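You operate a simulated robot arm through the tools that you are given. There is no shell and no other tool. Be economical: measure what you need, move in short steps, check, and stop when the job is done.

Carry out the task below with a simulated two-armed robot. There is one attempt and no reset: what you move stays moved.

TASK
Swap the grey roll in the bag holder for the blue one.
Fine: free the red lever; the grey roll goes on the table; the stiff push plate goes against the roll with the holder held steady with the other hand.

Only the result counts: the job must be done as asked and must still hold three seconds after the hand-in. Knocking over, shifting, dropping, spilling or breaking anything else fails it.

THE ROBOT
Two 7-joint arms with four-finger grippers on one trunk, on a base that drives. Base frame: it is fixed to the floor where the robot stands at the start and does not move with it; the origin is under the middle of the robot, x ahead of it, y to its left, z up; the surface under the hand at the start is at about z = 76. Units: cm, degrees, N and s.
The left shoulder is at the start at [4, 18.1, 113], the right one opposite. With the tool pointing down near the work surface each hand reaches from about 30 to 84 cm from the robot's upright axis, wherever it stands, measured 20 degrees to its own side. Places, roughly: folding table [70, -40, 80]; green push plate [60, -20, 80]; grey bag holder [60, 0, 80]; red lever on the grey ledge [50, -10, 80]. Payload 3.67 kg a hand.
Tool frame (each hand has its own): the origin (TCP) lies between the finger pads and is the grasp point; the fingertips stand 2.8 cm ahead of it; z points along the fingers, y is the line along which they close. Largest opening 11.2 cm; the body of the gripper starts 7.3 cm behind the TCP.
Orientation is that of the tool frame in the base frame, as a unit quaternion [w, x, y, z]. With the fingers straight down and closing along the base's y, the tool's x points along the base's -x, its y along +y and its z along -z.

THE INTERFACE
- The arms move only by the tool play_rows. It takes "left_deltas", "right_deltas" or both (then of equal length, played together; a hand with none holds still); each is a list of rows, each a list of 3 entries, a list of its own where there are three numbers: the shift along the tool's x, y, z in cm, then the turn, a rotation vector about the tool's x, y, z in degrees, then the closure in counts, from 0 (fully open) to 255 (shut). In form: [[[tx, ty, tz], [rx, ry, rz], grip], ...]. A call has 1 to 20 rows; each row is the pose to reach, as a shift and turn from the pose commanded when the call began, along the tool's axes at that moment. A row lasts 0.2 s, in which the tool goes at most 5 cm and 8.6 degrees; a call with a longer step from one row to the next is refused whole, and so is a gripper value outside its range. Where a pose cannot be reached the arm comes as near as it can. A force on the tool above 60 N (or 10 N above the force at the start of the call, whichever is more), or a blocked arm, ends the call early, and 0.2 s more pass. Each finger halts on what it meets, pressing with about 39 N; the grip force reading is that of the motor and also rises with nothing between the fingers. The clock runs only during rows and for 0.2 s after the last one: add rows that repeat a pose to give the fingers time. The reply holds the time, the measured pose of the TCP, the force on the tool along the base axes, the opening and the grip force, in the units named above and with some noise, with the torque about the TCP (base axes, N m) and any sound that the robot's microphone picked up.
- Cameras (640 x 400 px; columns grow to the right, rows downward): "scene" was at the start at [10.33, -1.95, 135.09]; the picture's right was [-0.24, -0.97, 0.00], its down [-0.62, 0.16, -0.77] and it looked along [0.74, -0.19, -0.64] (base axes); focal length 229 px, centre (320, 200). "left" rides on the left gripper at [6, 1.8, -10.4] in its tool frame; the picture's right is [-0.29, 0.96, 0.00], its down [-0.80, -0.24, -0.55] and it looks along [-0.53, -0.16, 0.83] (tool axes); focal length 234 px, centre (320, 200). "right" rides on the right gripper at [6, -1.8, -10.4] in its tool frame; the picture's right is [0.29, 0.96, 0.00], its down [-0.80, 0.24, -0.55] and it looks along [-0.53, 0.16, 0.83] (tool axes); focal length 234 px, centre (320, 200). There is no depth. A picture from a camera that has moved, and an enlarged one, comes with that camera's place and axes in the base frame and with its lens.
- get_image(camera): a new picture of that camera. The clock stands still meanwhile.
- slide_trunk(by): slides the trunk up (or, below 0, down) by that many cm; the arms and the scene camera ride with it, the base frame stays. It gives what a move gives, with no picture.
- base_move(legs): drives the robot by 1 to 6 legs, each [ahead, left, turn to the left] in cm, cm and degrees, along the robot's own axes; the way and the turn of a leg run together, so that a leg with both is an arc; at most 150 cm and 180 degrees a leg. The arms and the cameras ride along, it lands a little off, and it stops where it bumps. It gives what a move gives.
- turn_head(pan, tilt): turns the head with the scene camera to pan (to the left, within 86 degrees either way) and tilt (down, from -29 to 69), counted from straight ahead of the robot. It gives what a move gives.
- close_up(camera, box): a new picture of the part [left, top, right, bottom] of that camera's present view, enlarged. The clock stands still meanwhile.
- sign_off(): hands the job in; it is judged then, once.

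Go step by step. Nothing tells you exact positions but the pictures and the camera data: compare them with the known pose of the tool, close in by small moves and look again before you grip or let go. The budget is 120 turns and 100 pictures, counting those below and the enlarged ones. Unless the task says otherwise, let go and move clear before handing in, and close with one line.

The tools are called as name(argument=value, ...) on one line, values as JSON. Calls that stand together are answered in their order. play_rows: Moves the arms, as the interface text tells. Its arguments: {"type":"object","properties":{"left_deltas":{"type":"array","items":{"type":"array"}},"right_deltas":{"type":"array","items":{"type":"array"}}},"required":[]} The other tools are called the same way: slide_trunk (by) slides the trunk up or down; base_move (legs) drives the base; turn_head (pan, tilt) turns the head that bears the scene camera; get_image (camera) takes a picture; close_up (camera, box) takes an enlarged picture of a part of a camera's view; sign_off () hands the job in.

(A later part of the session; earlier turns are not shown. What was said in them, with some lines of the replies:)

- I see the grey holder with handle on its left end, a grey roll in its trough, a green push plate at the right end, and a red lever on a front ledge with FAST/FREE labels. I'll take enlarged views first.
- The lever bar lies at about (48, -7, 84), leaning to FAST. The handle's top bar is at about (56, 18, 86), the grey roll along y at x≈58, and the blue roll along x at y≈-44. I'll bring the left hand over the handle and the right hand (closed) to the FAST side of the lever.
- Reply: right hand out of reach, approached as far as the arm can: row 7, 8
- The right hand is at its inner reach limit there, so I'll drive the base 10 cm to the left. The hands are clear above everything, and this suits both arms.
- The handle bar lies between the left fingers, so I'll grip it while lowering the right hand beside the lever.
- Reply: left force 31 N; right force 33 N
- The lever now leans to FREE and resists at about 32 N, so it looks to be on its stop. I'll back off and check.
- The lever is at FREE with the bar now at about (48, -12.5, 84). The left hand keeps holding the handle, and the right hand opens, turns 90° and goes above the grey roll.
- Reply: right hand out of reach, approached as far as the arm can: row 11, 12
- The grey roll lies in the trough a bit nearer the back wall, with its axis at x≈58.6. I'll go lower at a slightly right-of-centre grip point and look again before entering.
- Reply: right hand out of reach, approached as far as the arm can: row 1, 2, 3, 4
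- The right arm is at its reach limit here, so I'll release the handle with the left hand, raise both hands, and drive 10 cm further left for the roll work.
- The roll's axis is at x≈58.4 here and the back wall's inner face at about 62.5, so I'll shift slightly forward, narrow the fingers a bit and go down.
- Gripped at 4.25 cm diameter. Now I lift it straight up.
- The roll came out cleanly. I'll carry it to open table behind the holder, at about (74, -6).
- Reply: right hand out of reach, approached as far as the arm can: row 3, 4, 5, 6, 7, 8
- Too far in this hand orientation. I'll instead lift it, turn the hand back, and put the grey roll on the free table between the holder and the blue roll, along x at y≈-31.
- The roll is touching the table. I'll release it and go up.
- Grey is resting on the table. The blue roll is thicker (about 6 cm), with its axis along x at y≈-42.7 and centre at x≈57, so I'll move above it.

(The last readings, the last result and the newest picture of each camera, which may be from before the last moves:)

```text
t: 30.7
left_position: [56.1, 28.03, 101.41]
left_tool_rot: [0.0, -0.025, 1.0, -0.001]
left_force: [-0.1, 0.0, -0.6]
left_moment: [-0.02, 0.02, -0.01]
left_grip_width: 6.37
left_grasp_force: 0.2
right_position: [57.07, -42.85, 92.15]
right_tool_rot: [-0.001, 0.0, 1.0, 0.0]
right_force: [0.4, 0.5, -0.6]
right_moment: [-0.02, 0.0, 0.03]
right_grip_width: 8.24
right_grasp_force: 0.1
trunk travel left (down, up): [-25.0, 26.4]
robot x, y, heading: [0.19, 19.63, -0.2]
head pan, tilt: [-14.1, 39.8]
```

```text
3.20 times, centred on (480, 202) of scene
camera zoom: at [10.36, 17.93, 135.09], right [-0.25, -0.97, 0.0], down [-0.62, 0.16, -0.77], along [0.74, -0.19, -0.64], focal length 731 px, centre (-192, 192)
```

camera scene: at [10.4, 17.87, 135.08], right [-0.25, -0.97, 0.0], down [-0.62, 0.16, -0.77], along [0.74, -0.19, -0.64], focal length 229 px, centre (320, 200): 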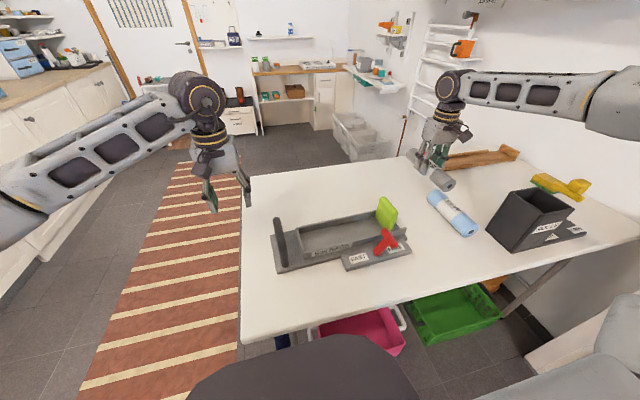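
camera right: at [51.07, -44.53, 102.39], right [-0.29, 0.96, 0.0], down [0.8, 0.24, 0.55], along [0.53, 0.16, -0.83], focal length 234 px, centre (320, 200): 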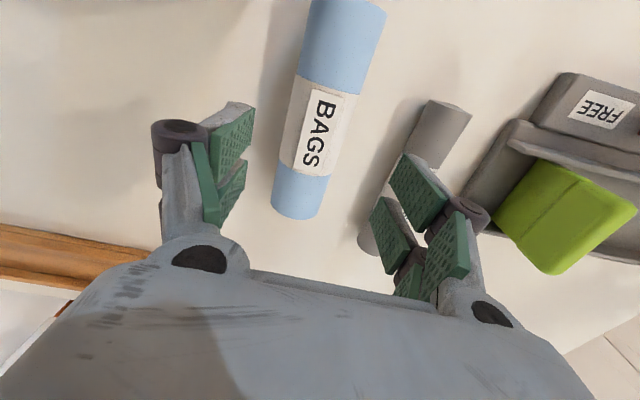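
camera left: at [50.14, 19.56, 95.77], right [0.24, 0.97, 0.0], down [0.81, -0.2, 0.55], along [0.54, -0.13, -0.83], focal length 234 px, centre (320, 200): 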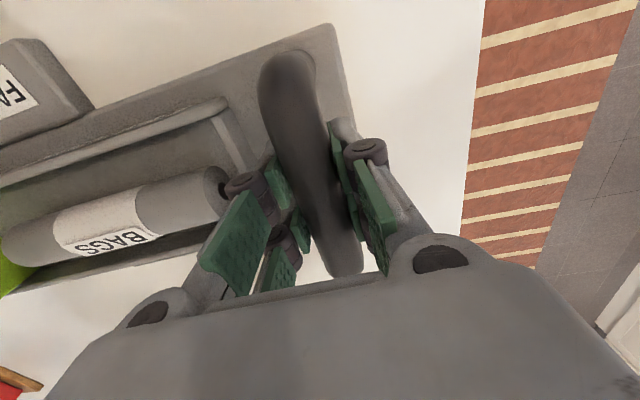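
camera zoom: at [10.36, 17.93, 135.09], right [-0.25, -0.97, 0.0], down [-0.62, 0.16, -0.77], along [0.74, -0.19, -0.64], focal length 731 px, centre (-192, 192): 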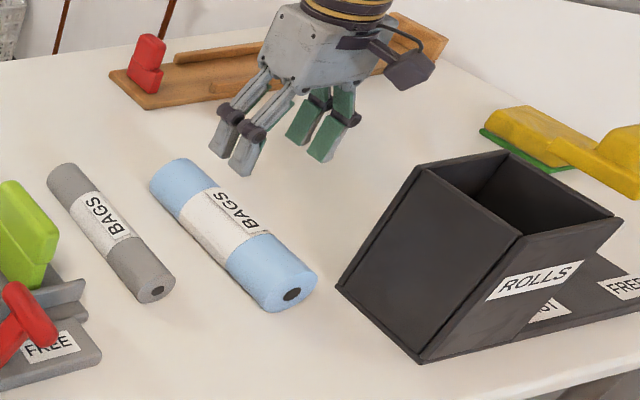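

play_rows(right_deltas=[[[-0.2, 0.1, 3], [0, 0, -2.5], 68], [[-0.2, 0.1, 6], [0, 0, -2.5], 68], [[-0.2, 0.1, 9], [0, 0, -2.5], 68], [[-0.2, 0.1, 11.5], [0, 0, -2.5], 68], [[-0.2, 0.1, 11.5], [0, 0, -2.5], 68]])

get_image(camera="right")

close_up(camera="scene", box=[380, 160, 540, 260])

```text
t: 31.9
left_position: [56.15, 27.89, 101.61]
left_tool_rot: [-0.001, -0.026, 1.0, 0.0]
left_force: [0.6, -0.3, -0.8]
left_moment: [0.0, -0.02, 0.0]
left_grip_width: 6.34
left_grasp_force: 0.0
right_position: [57.16, -42.66, 80.65]
right_tool_rot: [0.0, -0.021, 1.0, 0.001]
right_force: [-0.2, 0.0, 0.3]
right_moment: [0.02, 0.0, -0.01]
right_grip_width: 8.22
right_grasp_force: 0.0
trunk travel left (down, up): [-25.0, 26.4]
robot x, y, heading: [-0.08, 19.82, -0.1]
head pan, tilt: [-14.1, 39.8]
```

```text
63 pictures are left
camera right: at [51.27, -44.71, 90.84], right [-0.33, 0.94, 0.0], down [0.79, 0.27, 0.56], along [0.52, 0.18, -0.83], focal length 234 px, centre (320, 200)
```

right: 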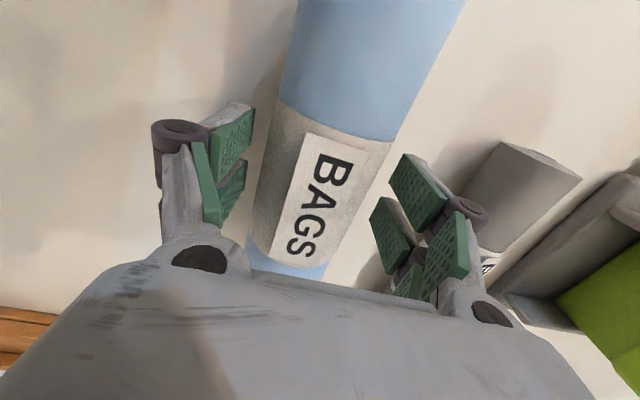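

```text
4.00 times, centred on (460, 210) of scene
camera zoom: at [10.32, 17.84, 135.09], right [-0.25, -0.97, 0.0], down [-0.62, 0.16, -0.77], along [0.74, -0.19, -0.64], focal length 914 px, centre (-240, 160)
```

zoom: 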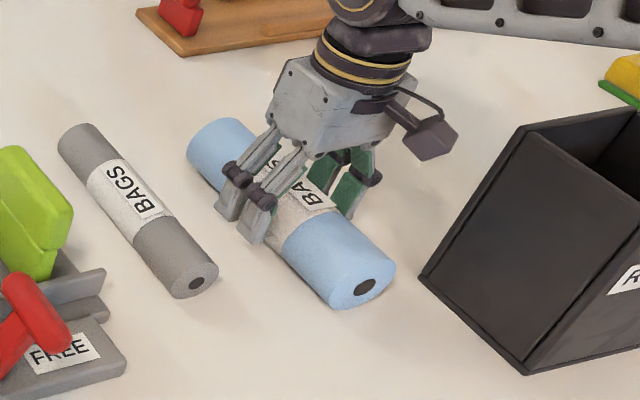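

Straddling the blue roll well, with the label (its middle) between the fingers. I'll close and lift.

play_rows(right_deltas=[[[0, 0, 0], [0, 0, 0], 100], [[0, 0, 0], [0, 0, 0], 140], [[0, 0, 0], [0, 0, 0], 180], [[0, 0, 0], [0, 0, 0], 180], [[0, 0, -2], [0, 0, 0], 180], [[0, 0, -5], [0, 0, 0], 180], [[0, 0, -9], [0, 0, 0], 180], [[0, 0, -13], [0, 0, 0], 180], [[0, 0, -17], [0, 0, 0], 180], [[0, 0, -17], [0, 0, 0], 180]])

get_image(camera="scene")

```text
t: 34.1
left_position: [56.26, 28.01, 101.47]
left_tool_rot: [0.0, -0.026, 1.0, 0.0]
left_force: [0.1, 0.0, 0.4]
left_moment: [0.03, 0.0, 0.0]
left_grip_width: 6.37
left_grasp_force: 0.0
right_position: [57.22, -42.83, 97.59]
right_tool_rot: [0.0, -0.021, 1.0, 0.001]
right_force: [-0.3, 0.3, -2.7]
right_moment: [-0.02, 0.04, 0.04]
right_grip_width: 5.7
right_grasp_force: 39.5
trunk travel left (down, up): [-25.0, 26.4]
robot x, y, heading: [-0.28, 19.99, -0.4]
head pan, tilt: [-14.1, 39.8]
```

```text
61 pictures are left
camera scene: at [10.42, 17.74, 135.07], right [-0.25, -0.97, 0.0], down [-0.62, 0.16, -0.77], along [0.74, -0.19, -0.64], focal length 229 px, centre (320, 200)
```

scene: 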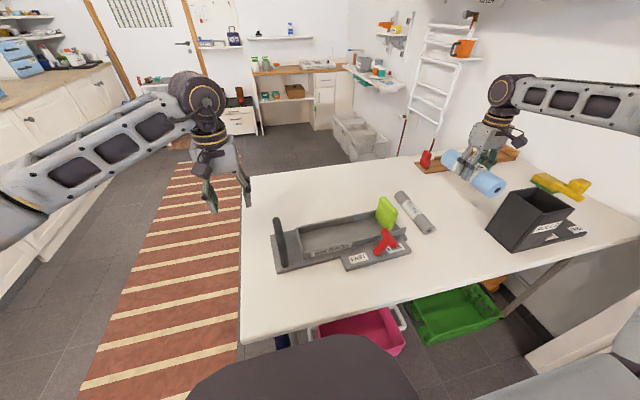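

Holding the blue roll (5.7 cm). I'll carry it over the trough, turning it 90°.

play_rows(right_deltas=[[[-0.2, 3.6, -0.8], [0, 0, 7.5], 180], [[-0.4, 7.2, -1.5], [0, 0, 15], 180], [[-0.6, 10.8, -2], [0, 0, 22.5], 180], [[-0.8, 14.4, -2], [0, 0, 30], 180], [[-1, 18, -2], [0, 0, 37.5], 180], [[-1.3, 21.6, -2], [0, 0, 45], 180], [[-1.5, 25.2, -2], [0, 0, 52.5], 180], [[-1.7, 28.8, -2], [0, 0, 60], 180], [[-1.9, 32.4, -2], [0, 0, 67.5], 180], [[-2.1, 36, -2], [0, 0, 75], 180], [[-2.3, 39.6, -2], [0, 0, 82.5], 180], [[-2.5, 43.2, -2], [0, 0, 89.5], 180], [[-2.5, 43.2, -2], [0, 0, 89.5], 180]])

get_image(camera="right")

close_up(camera="scene", box=[240, 160, 440, 285])

```text
t: 36.9
left_position: [56.09, 28.01, 101.37]
left_tool_rot: [0.0, -0.025, 1.0, 0.0]
left_force: [-0.8, 0.2, -0.2]
left_moment: [0.01, -0.03, -0.01]
left_grip_width: 6.37
left_grasp_force: 0.0
right_position: [57.8, 0.53, 99.83]
right_tool_rot: [-0.001, 0.689, 0.725, 0.0]
right_force: [-0.4, -0.9, -3.1]
right_moment: [0.04, -0.04, 0.03]
right_grip_width: 5.67
right_grasp_force: 38.5
trunk travel left (down, up): [-25.0, 26.4]
robot x, y, heading: [-0.34, 19.81, -0.1]
head pan, tilt: [-14.1, 39.8]
```

```text
60 pictures are left
camera right: at [55.82, 6.45, 110.04], right [0.94, 0.34, 0.0], down [0.28, -0.79, 0.55], along [0.19, -0.52, -0.83], focal length 234 px, centre (320, 200)
```

right: 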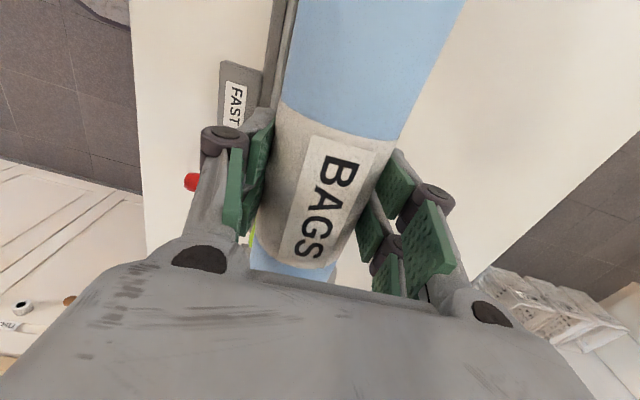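

```text
3.20 times, centred on (340, 222) of scene
camera zoom: at [10.33, 17.78, 135.09], right [-0.25, -0.97, 0.0], down [-0.62, 0.16, -0.77], along [0.74, -0.19, -0.64], focal length 731 px, centre (256, 128)
```

zoom: 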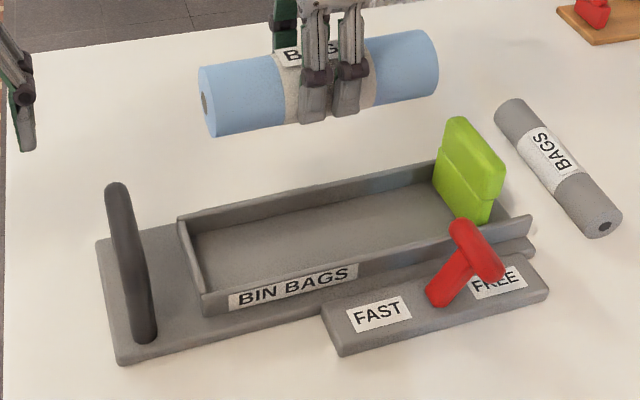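

Alignment with the trough looks right: the roll spans y≈-9 to 10, and the left wall is near 11.6. I'll lower it to just above the floor.

play_rows(right_deltas=[[[0, 0, 4], [0, 0, 0], 180], [[0, 0, 8], [0, 0, 0], 180], [[0, 0, 11], [0, 0, 0], 180], [[0, 0, 13], [0, 0, 0], 180], [[0, 0, 13], [0, 0, 0], 180]])

get_image(camera="right")

close_up(camera="scene", box=[260, 180, 420, 280])

```text
t: 38.1
left_position: [56.14, 27.95, 101.34]
left_tool_rot: [0.0, -0.026, 1.0, 0.0]
left_force: [0.4, -0.2, 0.8]
left_moment: [0.02, -0.03, 0.03]
left_grip_width: 6.38
left_grasp_force: 0.2
right_position: [57.87, 0.5, 86.65]
right_tool_rot: [-0.001, 0.689, 0.725, 0.0]
right_force: [-0.2, 0.8, -2.0]
right_moment: [0.06, 0.0, 0.0]
right_grip_width: 5.71
right_grasp_force: 38.9
trunk travel left (down, up): [-25.0, 26.4]
robot x, y, heading: [-0.21, 19.72, -0.1]
head pan, tilt: [-14.1, 39.8]
```

```text
58 pictures are left
camera right: at [55.74, 6.45, 96.92], right [0.94, 0.34, 0.0], down [0.28, -0.78, 0.55], along [0.19, -0.52, -0.83], focal length 234 px, centre (320, 200)
```

right: 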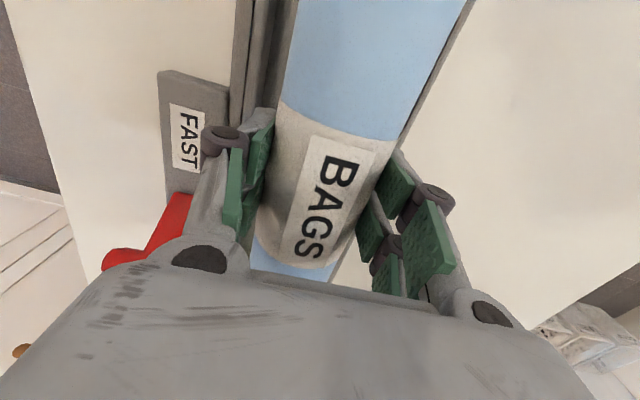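

```text
4.00 times, centred on (340, 230) of scene
camera zoom: at [10.35, 17.84, 135.09], right [-0.25, -0.97, 0.0], down [-0.62, 0.16, -0.77], along [0.74, -0.19, -0.64], focal length 914 px, centre (240, 80)
```

zoom: 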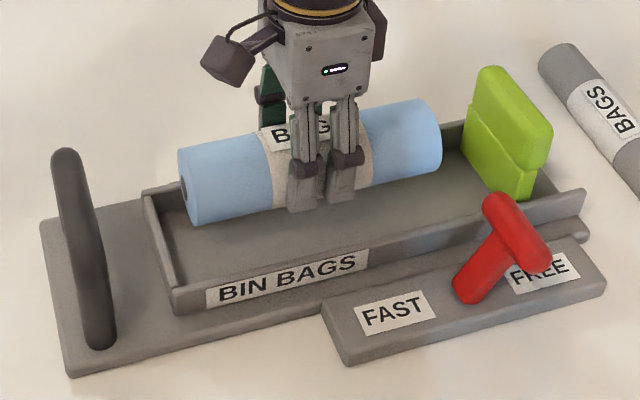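

play_rows(right_deltas=[[[0, -0.3, 0.8], [0, 0, 0], 180], [[0, -0.3, 1.8], [0, 0, 0], 180], [[0, -0.3, 2.8], [0, 0, 0], 180], [[0, -0.3, 3.5], [0, 0, 0], 180], [[0, -0.3, 3.9], [0, 0, 0], 180], [[0, -0.3, 4.2], [0, 0, 0], 180], [[0, -0.3, 4.5], [0, 0, 0], 180]])

get_image(camera="right")

close_up(camera="scene", box=[260, 180, 420, 280])

```text
t: 39.7
left_position: [56.22, 28.0, 101.46]
left_tool_rot: [0.0, -0.025, 1.0, 0.0]
left_force: [0.9, 0.4, 0.0]
left_moment: [-0.02, 0.0, 0.01]
left_grip_width: 6.36
left_grasp_force: 0.2
right_position: [57.55, 0.56, 82.26]
right_tool_rot: [-0.001, 0.689, 0.725, 0.0]
right_force: [0.2, -0.3, -1.8]
right_moment: [-0.04, -0.04, -0.02]
right_grip_width: 5.67
right_grasp_force: 39.0
trunk travel left (down, up): [-25.0, 26.4]
robot x, y, heading: [0.0, 19.59, -0.2]
head pan, tilt: [-14.1, 39.8]
```

```text
56 pictures are left
camera right: at [55.5, 6.46, 92.45], right [0.94, 0.34, 0.0], down [0.28, -0.78, 0.55], along [0.19, -0.52, -0.83], focal length 234 px, centre (320, 200)
```

right: 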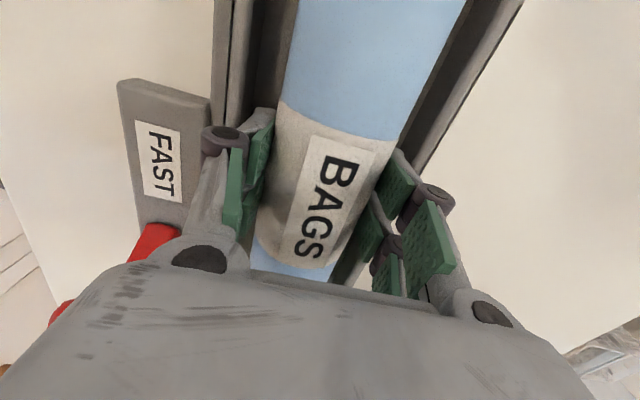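

```text
4.00 times, centred on (340, 230) of scene
camera zoom: at [10.37, 17.83, 135.08], right [-0.25, -0.97, 0.0], down [-0.62, 0.16, -0.77], along [0.74, -0.19, -0.64], focal length 914 px, centre (240, 80)
```

zoom: 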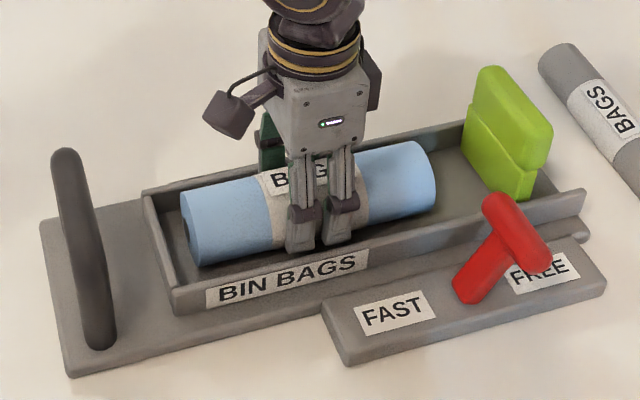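

play_rows(right_deltas=[[[0, 0, 0.2], [0, 0, 0], 180], [[0, 0, 0.4], [0, 0, 0], 180], [[0, 0, 0.6], [0, 0, 0], 180]])

```text
t: 40.5
left_position: [55.97, 28.07, 101.58]
left_tool_rot: [0.001, -0.025, 1.0, 0.0]
left_force: [0.2, 0.4, -0.2]
left_moment: [-0.02, 0.0, -0.01]
left_grip_width: 6.34
left_grasp_force: 0.1
right_position: [57.59, 0.34, 81.82]
right_tool_rot: [0.001, 0.689, 0.725, 0.003]
right_force: [0.6, -1.9, 22.8]
right_moment: [0.04, 0.0, -0.01]
right_grip_width: 5.69
right_grasp_force: 39.0
trunk travel left (down, up): [-25.0, 26.4]
robot x, y, heading: [0.05, 19.97, -0.2]
head pan, tilt: [-14.1, 39.8]
```

On the floor of the trough. I'll release slightly and rise.

play_rows(right_deltas=[[[0, 0, -0.2], [0, 0, 0], 150], [[0, 0, -0.2], [0, 0, 0], 116], [[0, 0, -0.2], [0, 0, 0], 112], [[0, 0, -0.2], [0, 0, 0], 112], [[0, 0, -2], [0, 0, 0], 112], [[0, 0, -5], [0, 0, 0], 112], [[0, 0, -9], [0, 0, 0], 112], [[0, 0, -13], [0, 0, 0], 112], [[0, 0, -16], [0, 0, 0], 112]])

get_image(camera="right")

close_up(camera="scene", box=[240, 160, 440, 285])

```text
t: 42.5
left_position: [56.19, 28.01, 101.47]
left_tool_rot: [0.0, -0.025, 1.0, 0.0]
left_force: [0.1, 0.5, 0.3]
left_moment: [-0.06, -0.01, 0.01]
left_grip_width: 6.38
left_grasp_force: 0.1
right_position: [57.26, 0.56, 97.76]
right_tool_rot: [-0.001, 0.689, 0.724, 0.001]
right_force: [-0.5, -0.2, 0.9]
right_moment: [0.02, -0.01, -0.02]
right_grip_width: 6.27
right_grasp_force: 0.0
trunk travel left (down, up): [-25.0, 26.4]
robot x, y, heading: [0.1, 19.84, -0.2]
head pan, tilt: [-14.1, 39.8]
```

```text
54 pictures are left
camera right: at [55.36, 6.49, 108.06], right [0.94, 0.34, 0.0], down [0.28, -0.78, 0.55], along [0.19, -0.52, -0.83], focal length 234 px, centre (320, 200)
```

right: 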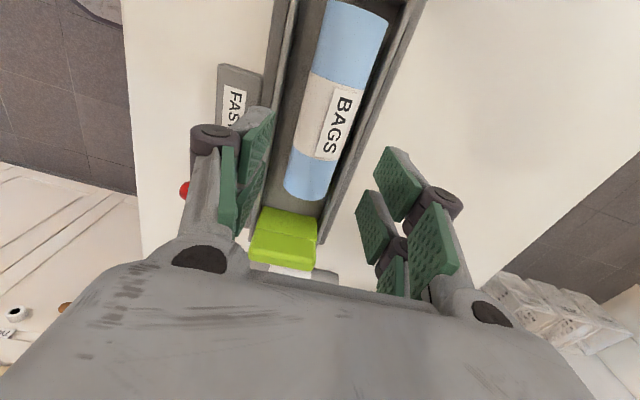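

```text
3.20 times, centred on (340, 222) of scene
camera zoom: at [10.31, 17.85, 135.09], right [-0.25, -0.97, 0.0], down [-0.62, 0.16, -0.77], along [0.74, -0.19, -0.64], focal length 731 px, centre (256, 128)
```

zoom: 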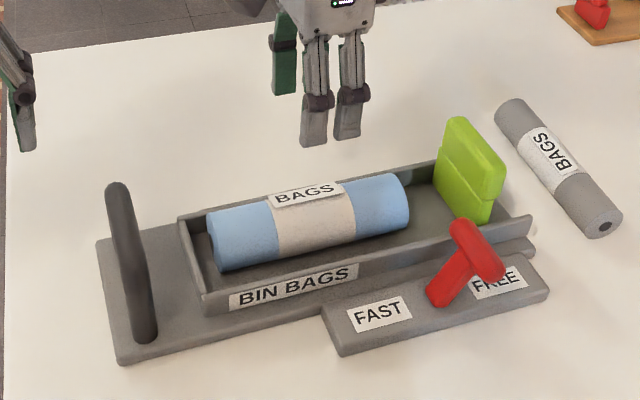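

The blue roll is seated. I'll turn the right hand back and close it, moving it towards the plate side, then drive the base 12 cm to the right so that both hands can reach.

play_rows(right_deltas=[[[-1.2, 0, -0.5], [0, 0, -7.5], 130], [[-2.4, 0, -1], [0, 0, -15], 150], [[-3.6, 0, -1.5], [0, 0, -22.5], 170], [[-4.8, 0, -2], [0, 0, -30], 190], [[-6, 0, -2], [0, 0, -37.5], 220], [[-7.2, 0, -2], [0, 0, -45], 240], [[-8.4, 0, -2], [0, 0, -52.5], 255], [[-9.6, 0, -2], [0, 0, -60], 255], [[-10.8, 0, -2], [0, 0, -67.5], 255], [[-12, 0, -2], [0, 0, -75], 255], [[-13, 0, -2], [0, 0, -82.5], 255], [[-14, 0, -2], [0, 0, -90], 255], [[-14, 0, -2], [0, 0, -90], 255]])

base_move(legs=[[0, -12, 0]])

get_image(camera="right")

close_up(camera="scene", box=[210, 160, 410, 285])

```text
t: 45.3
left_position: [56.22, 28.06, 101.39]
left_tool_rot: [0.0, -0.025, 1.0, 0.001]
left_force: [-1.0, 0.2, 0.4]
left_moment: [-0.03, 0.02, 0.01]
left_grip_width: 6.36
left_grasp_force: 0.2
right_position: [58.3, -13.61, 99.71]
right_tool_rot: [0.0, -0.025, 1.0, 0.001]
right_force: [1.1, -0.8, 0.8]
right_moment: [-0.01, -0.02, 0.02]
right_grip_width: 0.01
right_grasp_force: 35.4
trunk travel left (down, up): [-25.0, 26.4]
robot x, y, heading: [0.17, 19.52, -0.1]
head pan, tilt: [-14.1, 39.8]
```

```text
t: 46.6
left_position: [56.19, 16.0, 101.38]
left_tool_rot: [0.0, -0.024, 1.0, 0.0]
left_force: [0.2, 0.0, -0.2]
left_moment: [0.04, 0.0, -0.04]
left_grip_width: 6.35
left_grasp_force: 0.1
right_position: [58.3, -25.42, 99.58]
right_tool_rot: [0.001, -0.025, 1.0, 0.001]
right_force: [0.0, -0.5, 0.4]
right_moment: [-0.02, -0.02, -0.01]
right_grip_width: 0.0
right_grasp_force: 35.8
trunk travel left (down, up): [-25.0, 26.4]
robot x, y, heading: [-0.33, 8.03, -0.3]
head pan, tilt: [-14.1, 39.8]
```

```text
52 pictures are left
camera right: at [52.34, -27.59, 109.84], right [-0.34, 0.94, 0.0], down [0.78, 0.28, 0.55], along [0.52, 0.19, -0.83], focal length 234 px, centre (320, 200)
```

right: 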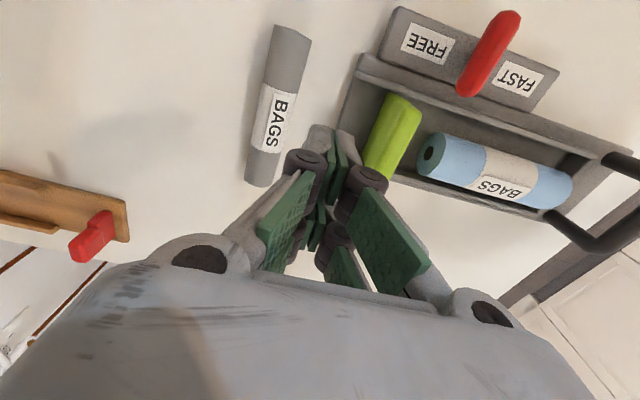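

```text
3.20 times, centred on (310, 222) of scene
camera zoom: at [10.32, 5.87, 135.09], right [-0.25, -0.97, 0.0], down [-0.62, 0.16, -0.77], along [0.74, -0.19, -0.64], focal length 731 px, centre (352, 128)
```

zoom: 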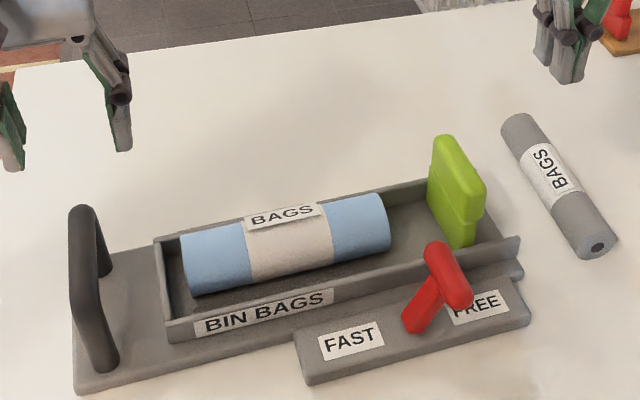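

close_up(camera="right", box=[320, 60, 480, 200])

close_up(camera="scene", box=[320, 190, 400, 250])

```text
2.86 times, centred on (400, 130) of right
camera zoom: at [52.34, -27.59, 109.84], right [-0.34, 0.94, 0.0], down [0.78, 0.28, 0.55], along [0.52, 0.19, -0.83], focal length 669 px, centre (91, 400)
```

zoom: 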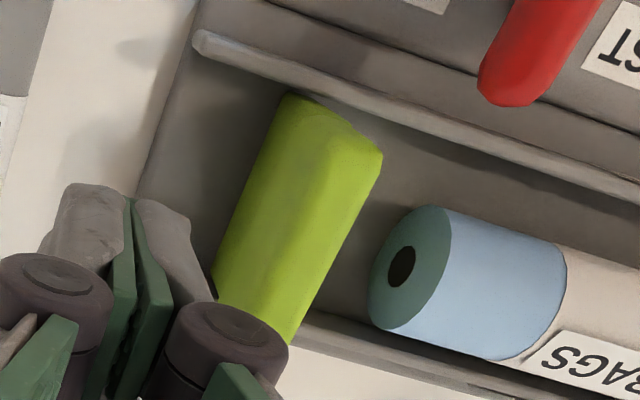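

```text
6.67 times, centred on (360, 220) of scene
camera zoom: at [10.32, 5.87, 135.09], right [-0.25, -0.97, 0.0], down [-0.62, 0.16, -0.77], along [0.74, -0.19, -0.64], focal length 1524 px, centre (53, 67)
```

zoom: 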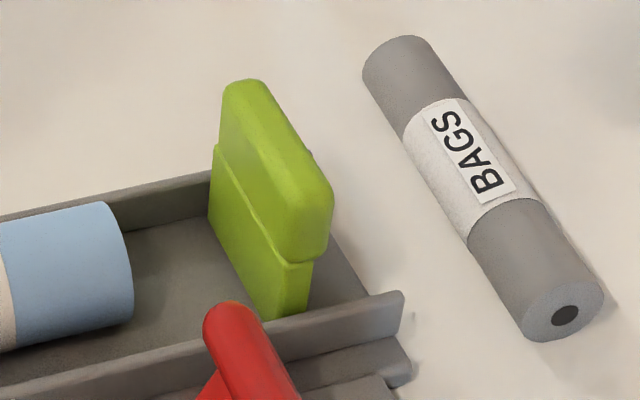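

The plate's upper block overhangs to the right, with its right face at about y=-18.6 and z 83–88. The slab's left face is about 7 cm from the blue roll. I'll lower the left hand over the handle and the right closed fingers to the right of the plate.

play_rows(left_deltas=[[[-0.1, 1, 2], [0, 0, 0], 110], [[-0.1, 2.1, 5], [0, 0, 0], 110], [[-0.1, 2.1, 9], [0, 0, 0], 110], [[-0.1, 2.1, 13], [0, 0, 0], 110], [[-0.1, 2.1, 16], [0, 0, 0], 110], [[-0.1, 2.1, 16], [0, 0, 0], 110]], right_deltas=[[[0.1, 1, 2], [0, 0, 0], 255], [[0.2, 2, 5], [0, 0, 0], 255], [[0.2, 2, 9], [0, 0, 0], 255], [[0.2, 2, 12], [0, 0, 0], 255], [[0.2, 2, 15], [0, 0, 0], 255], [[0.2, 2, 15], [0, 0, 0], 255]])

get_image(camera="left")

close_up(camera="scene", box=[220, 160, 420, 285])

get_image(camera="right")

```text
t: 48.0
left_position: [56.1, 18.21, 85.57]
left_tool_rot: [0.0, -0.024, 1.0, 0.001]
left_force: [-1.7, 0.5, 0.3]
left_moment: [-0.01, 0.01, 0.0]
left_grip_width: 6.35
left_grasp_force: 0.0
right_position: [58.01, -23.47, 84.52]
right_tool_rot: [0.0, -0.025, 1.0, 0.001]
right_force: [0.3, -0.8, 1.1]
right_moment: [0.01, 0.0, -0.01]
right_grip_width: 0.0
right_grasp_force: 35.7
trunk travel left (down, up): [-25.0, 26.4]
robot x, y, heading: [0.11, 8.12, -0.2]
head pan, tilt: [-14.1, 39.8]
```

```text
48 pictures are left
camera left: at [50.08, 19.62, 95.8], right [0.24, 0.97, 0.0], down [0.81, -0.2, 0.55], along [0.54, -0.13, -0.83], focal length 234 px, centre (320, 200)
```

left: 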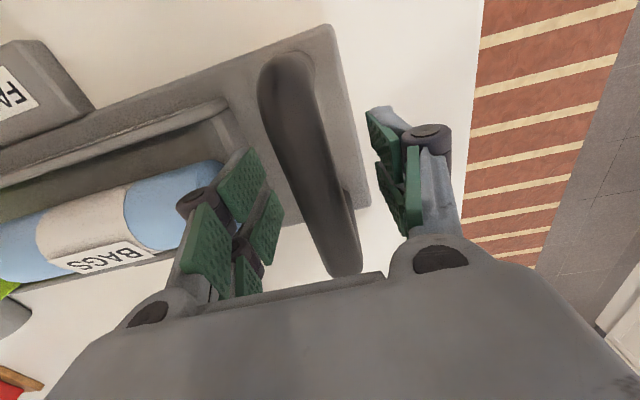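

```text
3.20 times, centred on (320, 222) of scene
camera zoom: at [10.26, 5.93, 135.1], right [-0.25, -0.97, 0.0], down [-0.62, 0.16, -0.77], along [0.74, -0.19, -0.64], focal length 731 px, centre (320, 128)
```

zoom: 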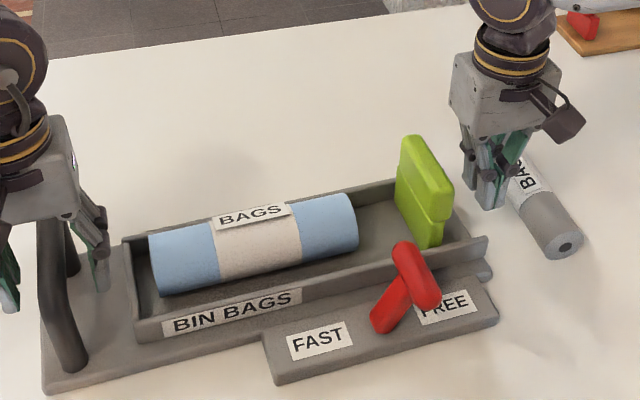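

```text
46 pictures are left
camera right: at [52.07, -25.59, 94.81], right [-0.34, 0.94, 0.0], down [0.78, 0.28, 0.56], along [0.52, 0.19, -0.83], focal length 234 px, centre (320, 200)
```

right: 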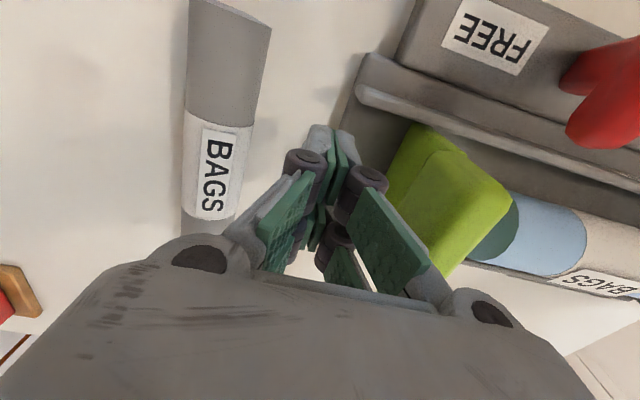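

Handle is between the left fingers. I'll grip it and start pushing the plate along the trough in small steps.

play_rows(left_deltas=[[[0, 0, 0], [0, 0, 0], 160], [[0, 0, 0], [0, 0, 0], 200], [[0, 0, 0], [0, 0, 0], 240], [[0, 0, 0], [0, 0, 0], 240], [[0, 0, 0], [0, 0, 0], 240], [[0, 0, 0], [0, 0, 0], 240], [[0, 0, 0], [0, 0, 0], 240], [[0, 0, 0], [0, 0, 0], 240], [[0, 0, 0], [0, 0, 0], 240], [[0, 0, 0], [0, 0, 0], 240]], right_deltas=[[[0, 0.5, 0], [0, 0, 0], 255], [[0, 1, 0], [0, 0, 0], 255], [[0, 1.5, 0], [0, 0, 0], 255], [[0, 2, 0], [0, 0, 0], 255], [[0, 3, 0], [0, 0, 0], 255], [[0, 4, 0], [0, 0, 0], 255], [[0, 5, 0], [0, 0, 0], 255], [[0, 6, 0], [0, 0, 0], 255], [[0, 7, 0], [0, 0, 0], 255], [[0, 8, 0], [0, 0, 0], 255]])

close_up(camera="scene", box=[220, 160, 420, 285])

get_image(camera="right")

```text
t: 50.2
left_position: [56.17, 18.25, 85.54]
left_tool_rot: [0.0, -0.025, 1.0, -0.001]
left_force: [-0.3, 11.9, 1.6]
left_moment: [-0.14, 0.34, 0.13]
left_grip_width: 2.24
left_grasp_force: 39.3
right_position: [57.41, -15.44, 84.62]
right_tool_rot: [0.0, -0.025, 1.0, 0.001]
right_force: [0.3, -9.3, -1.2]
right_moment: [0.24, 0.01, 0.02]
right_grip_width: 0.0
right_grasp_force: 35.9
trunk travel left (down, up): [-25.0, 26.4]
robot x, y, heading: [-0.16, 7.7, -0.0]
head pan, tilt: [-14.1, 39.8]
```

```text
3.20 times, centred on (320, 222) of scene
camera zoom: at [10.33, 5.94, 135.09], right [-0.25, -0.97, 0.0], down [-0.62, 0.16, -0.77], along [0.74, -0.19, -0.64], focal length 731 px, centre (320, 128)
```

zoom: 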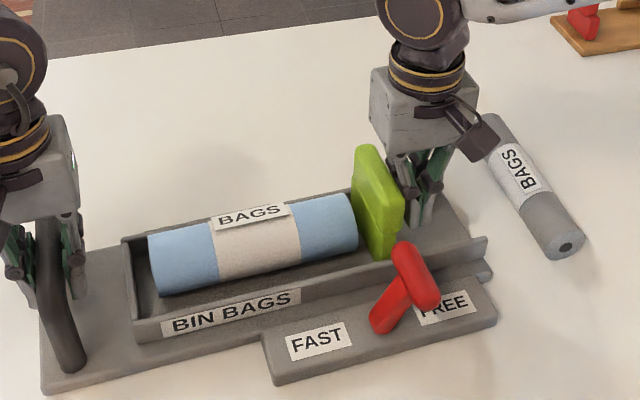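

```text
44 pictures are left
camera right: at [51.63, -17.55, 94.89], right [-0.34, 0.94, 0.0], down [0.78, 0.28, 0.55], along [0.52, 0.19, -0.83], focal length 234 px, centre (320, 200)
```

right: 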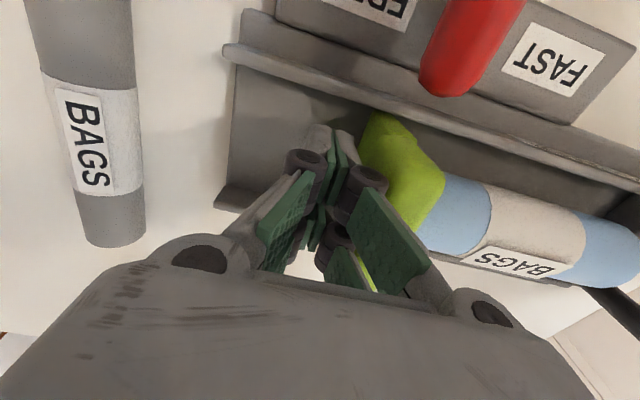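

play_rows(right_deltas=[[[0, 0.4, 0], [0, 0, 0], 255], [[0, 0.8, 0], [0, 0, 0], 255], [[0, 1.2, 0], [0, 0, 0], 255], [[0, 1.6, 0], [0, 0, 0], 255]])

close_up(camera="scene", box=[250, 180, 370, 255])

```text
t: 51.2
left_position: [56.28, 18.19, 85.53]
left_tool_rot: [0.0, -0.025, 1.0, 0.0]
left_force: [0.8, 13.5, 1.6]
left_moment: [-0.12, 0.34, 0.2]
left_grip_width: 2.21
left_grasp_force: 38.9
right_position: [57.43, -13.86, 84.52]
right_tool_rot: [0.0, -0.025, 1.0, 0.001]
right_force: [-1.3, -9.7, 4.0]
right_moment: [0.32, 0.0, 0.08]
right_grip_width: 0.01
right_grasp_force: 35.6
trunk travel left (down, up): [-25.0, 26.4]
robot x, y, heading: [-0.35, 7.9, -0.2]
head pan, tilt: [-14.1, 39.8]
```

```text
5.33 times, centred on (310, 218) of scene
camera zoom: at [10.32, 5.95, 135.09], right [-0.25, -0.97, 0.0], down [-0.62, 0.16, -0.77], along [0.74, -0.19, -0.64], focal length 1219 px, centre (373, 107)
```

zoom: 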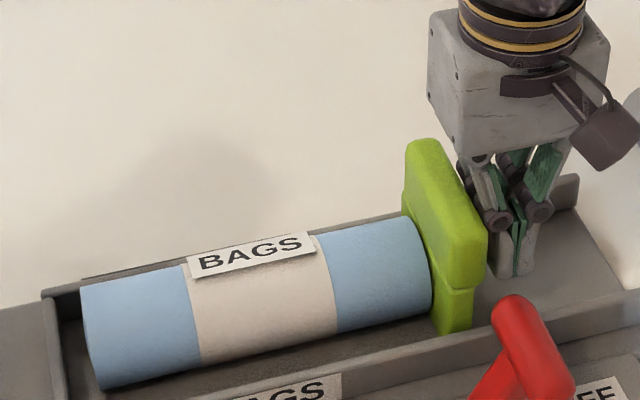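

play_rows(right_deltas=[[[0, 0.3, 0], [0, 0, 0], 255], [[0, 0.6, 0], [0, 0, 0], 255], [[0, 0.9, 0], [0, 0, 0], 255], [[0, 1.2, 0], [0, 0, 0], 255]])

close_up(camera="scene", box=[250, 180, 370, 255])

```text
t: 52.2
left_position: [56.21, 18.22, 85.49]
left_tool_rot: [0.0, -0.026, 1.0, 0.001]
left_force: [2.8, 13.8, 0.8]
left_moment: [-0.09, -0.11, 0.34]
left_grip_width: 2.24
left_grasp_force: 39.0
right_position: [57.4, -12.72, 84.6]
right_tool_rot: [0.0, -0.026, 1.0, 0.001]
right_force: [-1.6, -9.4, 4.7]
right_moment: [0.39, -0.06, 0.08]
right_grip_width: 0.0
right_grasp_force: 35.8
trunk travel left (down, up): [-25.0, 26.4]
robot x, y, heading: [0.11, 7.9, -0.2]
head pan, tilt: [-14.1, 39.8]
```

```text
5.33 times, centred on (310, 218) of scene
camera zoom: at [10.31, 5.97, 135.09], right [-0.25, -0.97, 0.0], down [-0.62, 0.16, -0.77], along [0.74, -0.19, -0.64], focal length 1219 px, centre (373, 107)
```

zoom: 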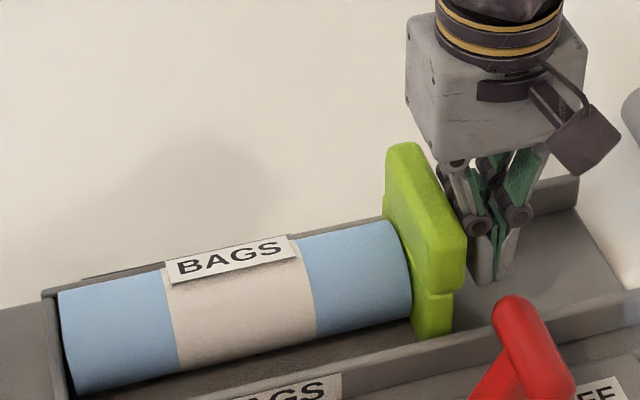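

The roll is now moving with the plate, which means they are in contact. A little more will seat it against the end wall.

play_rows(right_deltas=[[[0, 0.2, 0], [0, 0, 0], 255], [[0, 0.4, 0], [0, 0, 0], 255], [[0, 0.6, 0], [0, 0, 0], 255]])

close_up(camera="scene", box=[250, 180, 370, 255])

```text
t: 53.0
left_position: [56.2, 18.26, 85.43]
left_tool_rot: [0.0, -0.025, 1.0, 0.002]
left_force: [2.0, 25.6, 0.0]
left_moment: [-0.36, -0.24, 0.13]
left_grip_width: 2.24
left_grasp_force: 38.6
right_position: [57.35, -12.49, 84.63]
right_tool_rot: [0.0, -0.022, 1.0, -0.001]
right_force: [-0.3, -34.0, 11.3]
right_moment: [1.17, 0.07, 0.15]
right_grip_width: 0.01
right_grasp_force: 35.1
trunk travel left (down, up): [-25.0, 26.4]
robot x, y, heading: [-0.19, 8.17, -0.1]
head pan, tilt: [-14.1, 39.8]
```

```text
5.33 times, centred on (310, 218) of scene
camera zoom: at [10.26, 5.82, 135.09], right [-0.25, -0.97, 0.0], down [-0.62, 0.16, -0.77], along [0.74, -0.19, -0.64], focal length 1219 px, centre (373, 107)
```

zoom: 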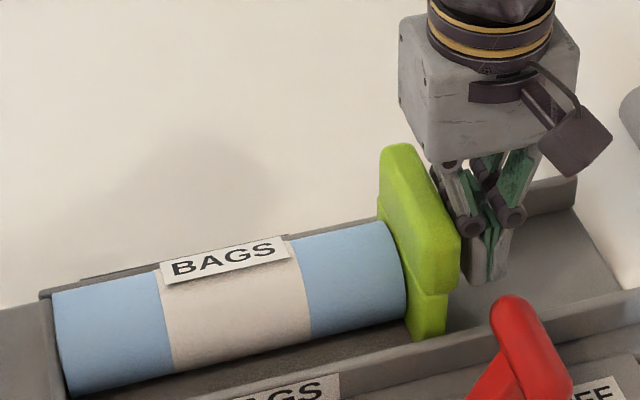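

Force rose to 34 N, so the roll is seated between wall and plate. I'll back the right hand off first, then release the handle and raise both hands.

play_rows(left_deltas=[[[0, 0, 0], [0, 0, 0], 240], [[0, 0, 0], [0, 0, 0], 240], [[0, 0, 0], [0, 0, 0], 240], [[0, 0, 0], [0, 0, 0], 240], [[0, 0, 0], [0, 0, 0], 240], [[0, 0, 0], [0, 0, 0], 160], [[0, 0, 0], [0, 0, 0], 110], [[0, 0, 0], [0, 0, 0], 110], [[0, 0, -4], [0, 0, 0], 110], [[0, 0, -8], [0, 0, 0], 110], [[0, 0, -12], [0, 0, 0], 110], [[0, 0, -16], [0, 0, 0], 110]], right_deltas=[[[0, -0.6, 0], [0, 0, 0], 255], [[0, -1.5, 0], [0, 0, 0], 255], [[0, -4, 0], [0, 0, 0], 255], [[0, -7, 0], [0, 0, 0], 255], [[0, -9, -2], [0, 0, 0], 255], [[0, -9, -6], [0, 0, 0], 255], [[0, -9, -10], [0, 0, 0], 255], [[0, -9, -14], [0, 0, 0], 255], [[0, -9, -18], [0, 0, 0], 255], [[0, -9, -18], [0, 0, 0], 255], [[0, -9, -18], [0, 0, 0], 255], [[0, -9, -18], [0, 0, 0], 255]])

get_image(camera="scene")

close_up(camera="scene", box=[220, 170, 420, 295])

get_image(camera="right")

```text
t: 55.6
left_position: [56.07, 18.18, 101.46]
left_tool_rot: [0.0, -0.024, 1.0, 0.001]
left_force: [-0.7, -0.6, -0.5]
left_moment: [-0.01, 0.0, -0.03]
left_grip_width: 6.39
left_grasp_force: 0.0
right_position: [57.81, -21.09, 102.64]
right_tool_rot: [0.0, -0.025, 1.0, 0.001]
right_force: [-0.2, -0.8, 0.9]
right_moment: [0.02, -0.02, 0.01]
right_grip_width: 0.0
right_grasp_force: 35.9
trunk travel left (down, up): [-25.0, 26.4]
robot x, y, heading: [-0.02, 7.28, 0.1]
head pan, tilt: [-14.1, 39.8]
```

```text
40 pictures are left
camera scene: at [10.28, 5.85, 135.09], right [-0.25, -0.97, 0.0], down [-0.62, 0.16, -0.77], along [0.74, -0.19, -0.64], focal length 229 px, centre (320, 200)
```

scene: 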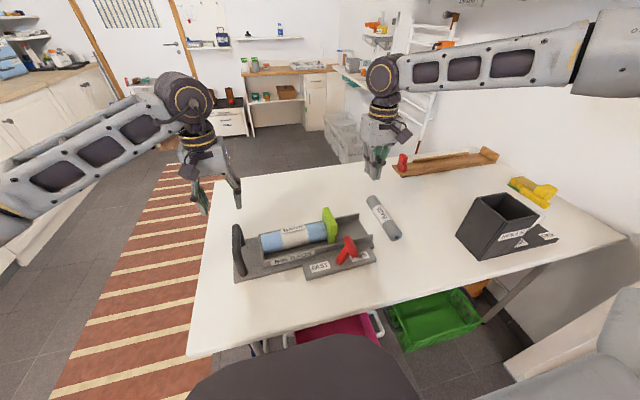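

```text
3.20 times, centred on (320, 232) of scene
camera zoom: at [10.28, 5.85, 135.09], right [-0.25, -0.97, 0.0], down [-0.62, 0.16, -0.77], along [0.74, -0.19, -0.64], focal length 731 px, centre (320, 96)
```

zoom: 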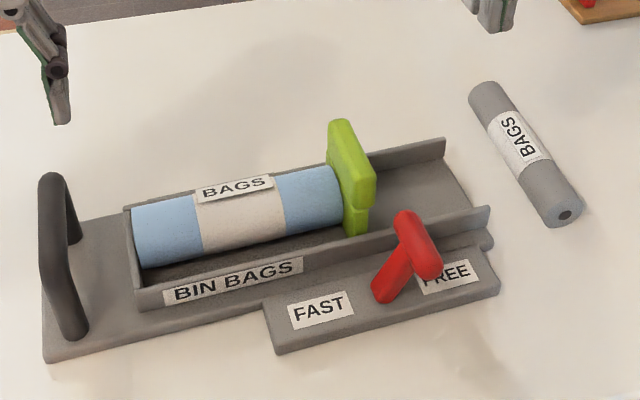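

```text
38 pictures are left
camera right: at [51.92, -23.19, 112.92], right [-0.34, 0.94, 0.0], down [0.78, 0.28, 0.56], along [0.52, 0.19, -0.83], focal length 234 px, centre (320, 200)
```

right: 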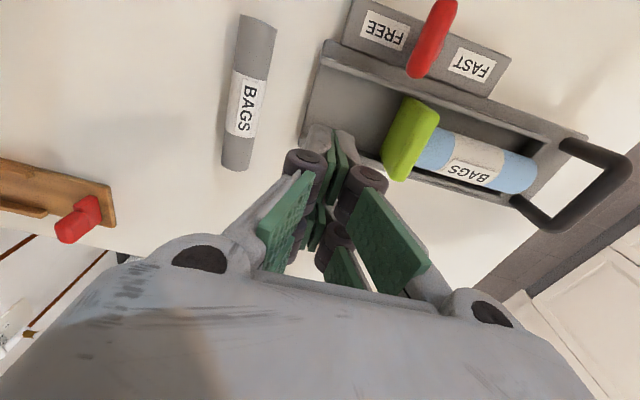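

The blue roll lies in the holder with the push plate against it, the lever is on FREE, and the grey roll rests on the table. Both hands are clear, so I'm handing in.

sign_off()

```text
The job is handed in.
```

The rolls are swapped: the blue one sits in the holder between the end wall and the push plate, and the grey one lies on the table to the right of the holder. I moved the red lever to FREE and left it there. The left hand held the holder by its handle while the right hand pushed the plate.
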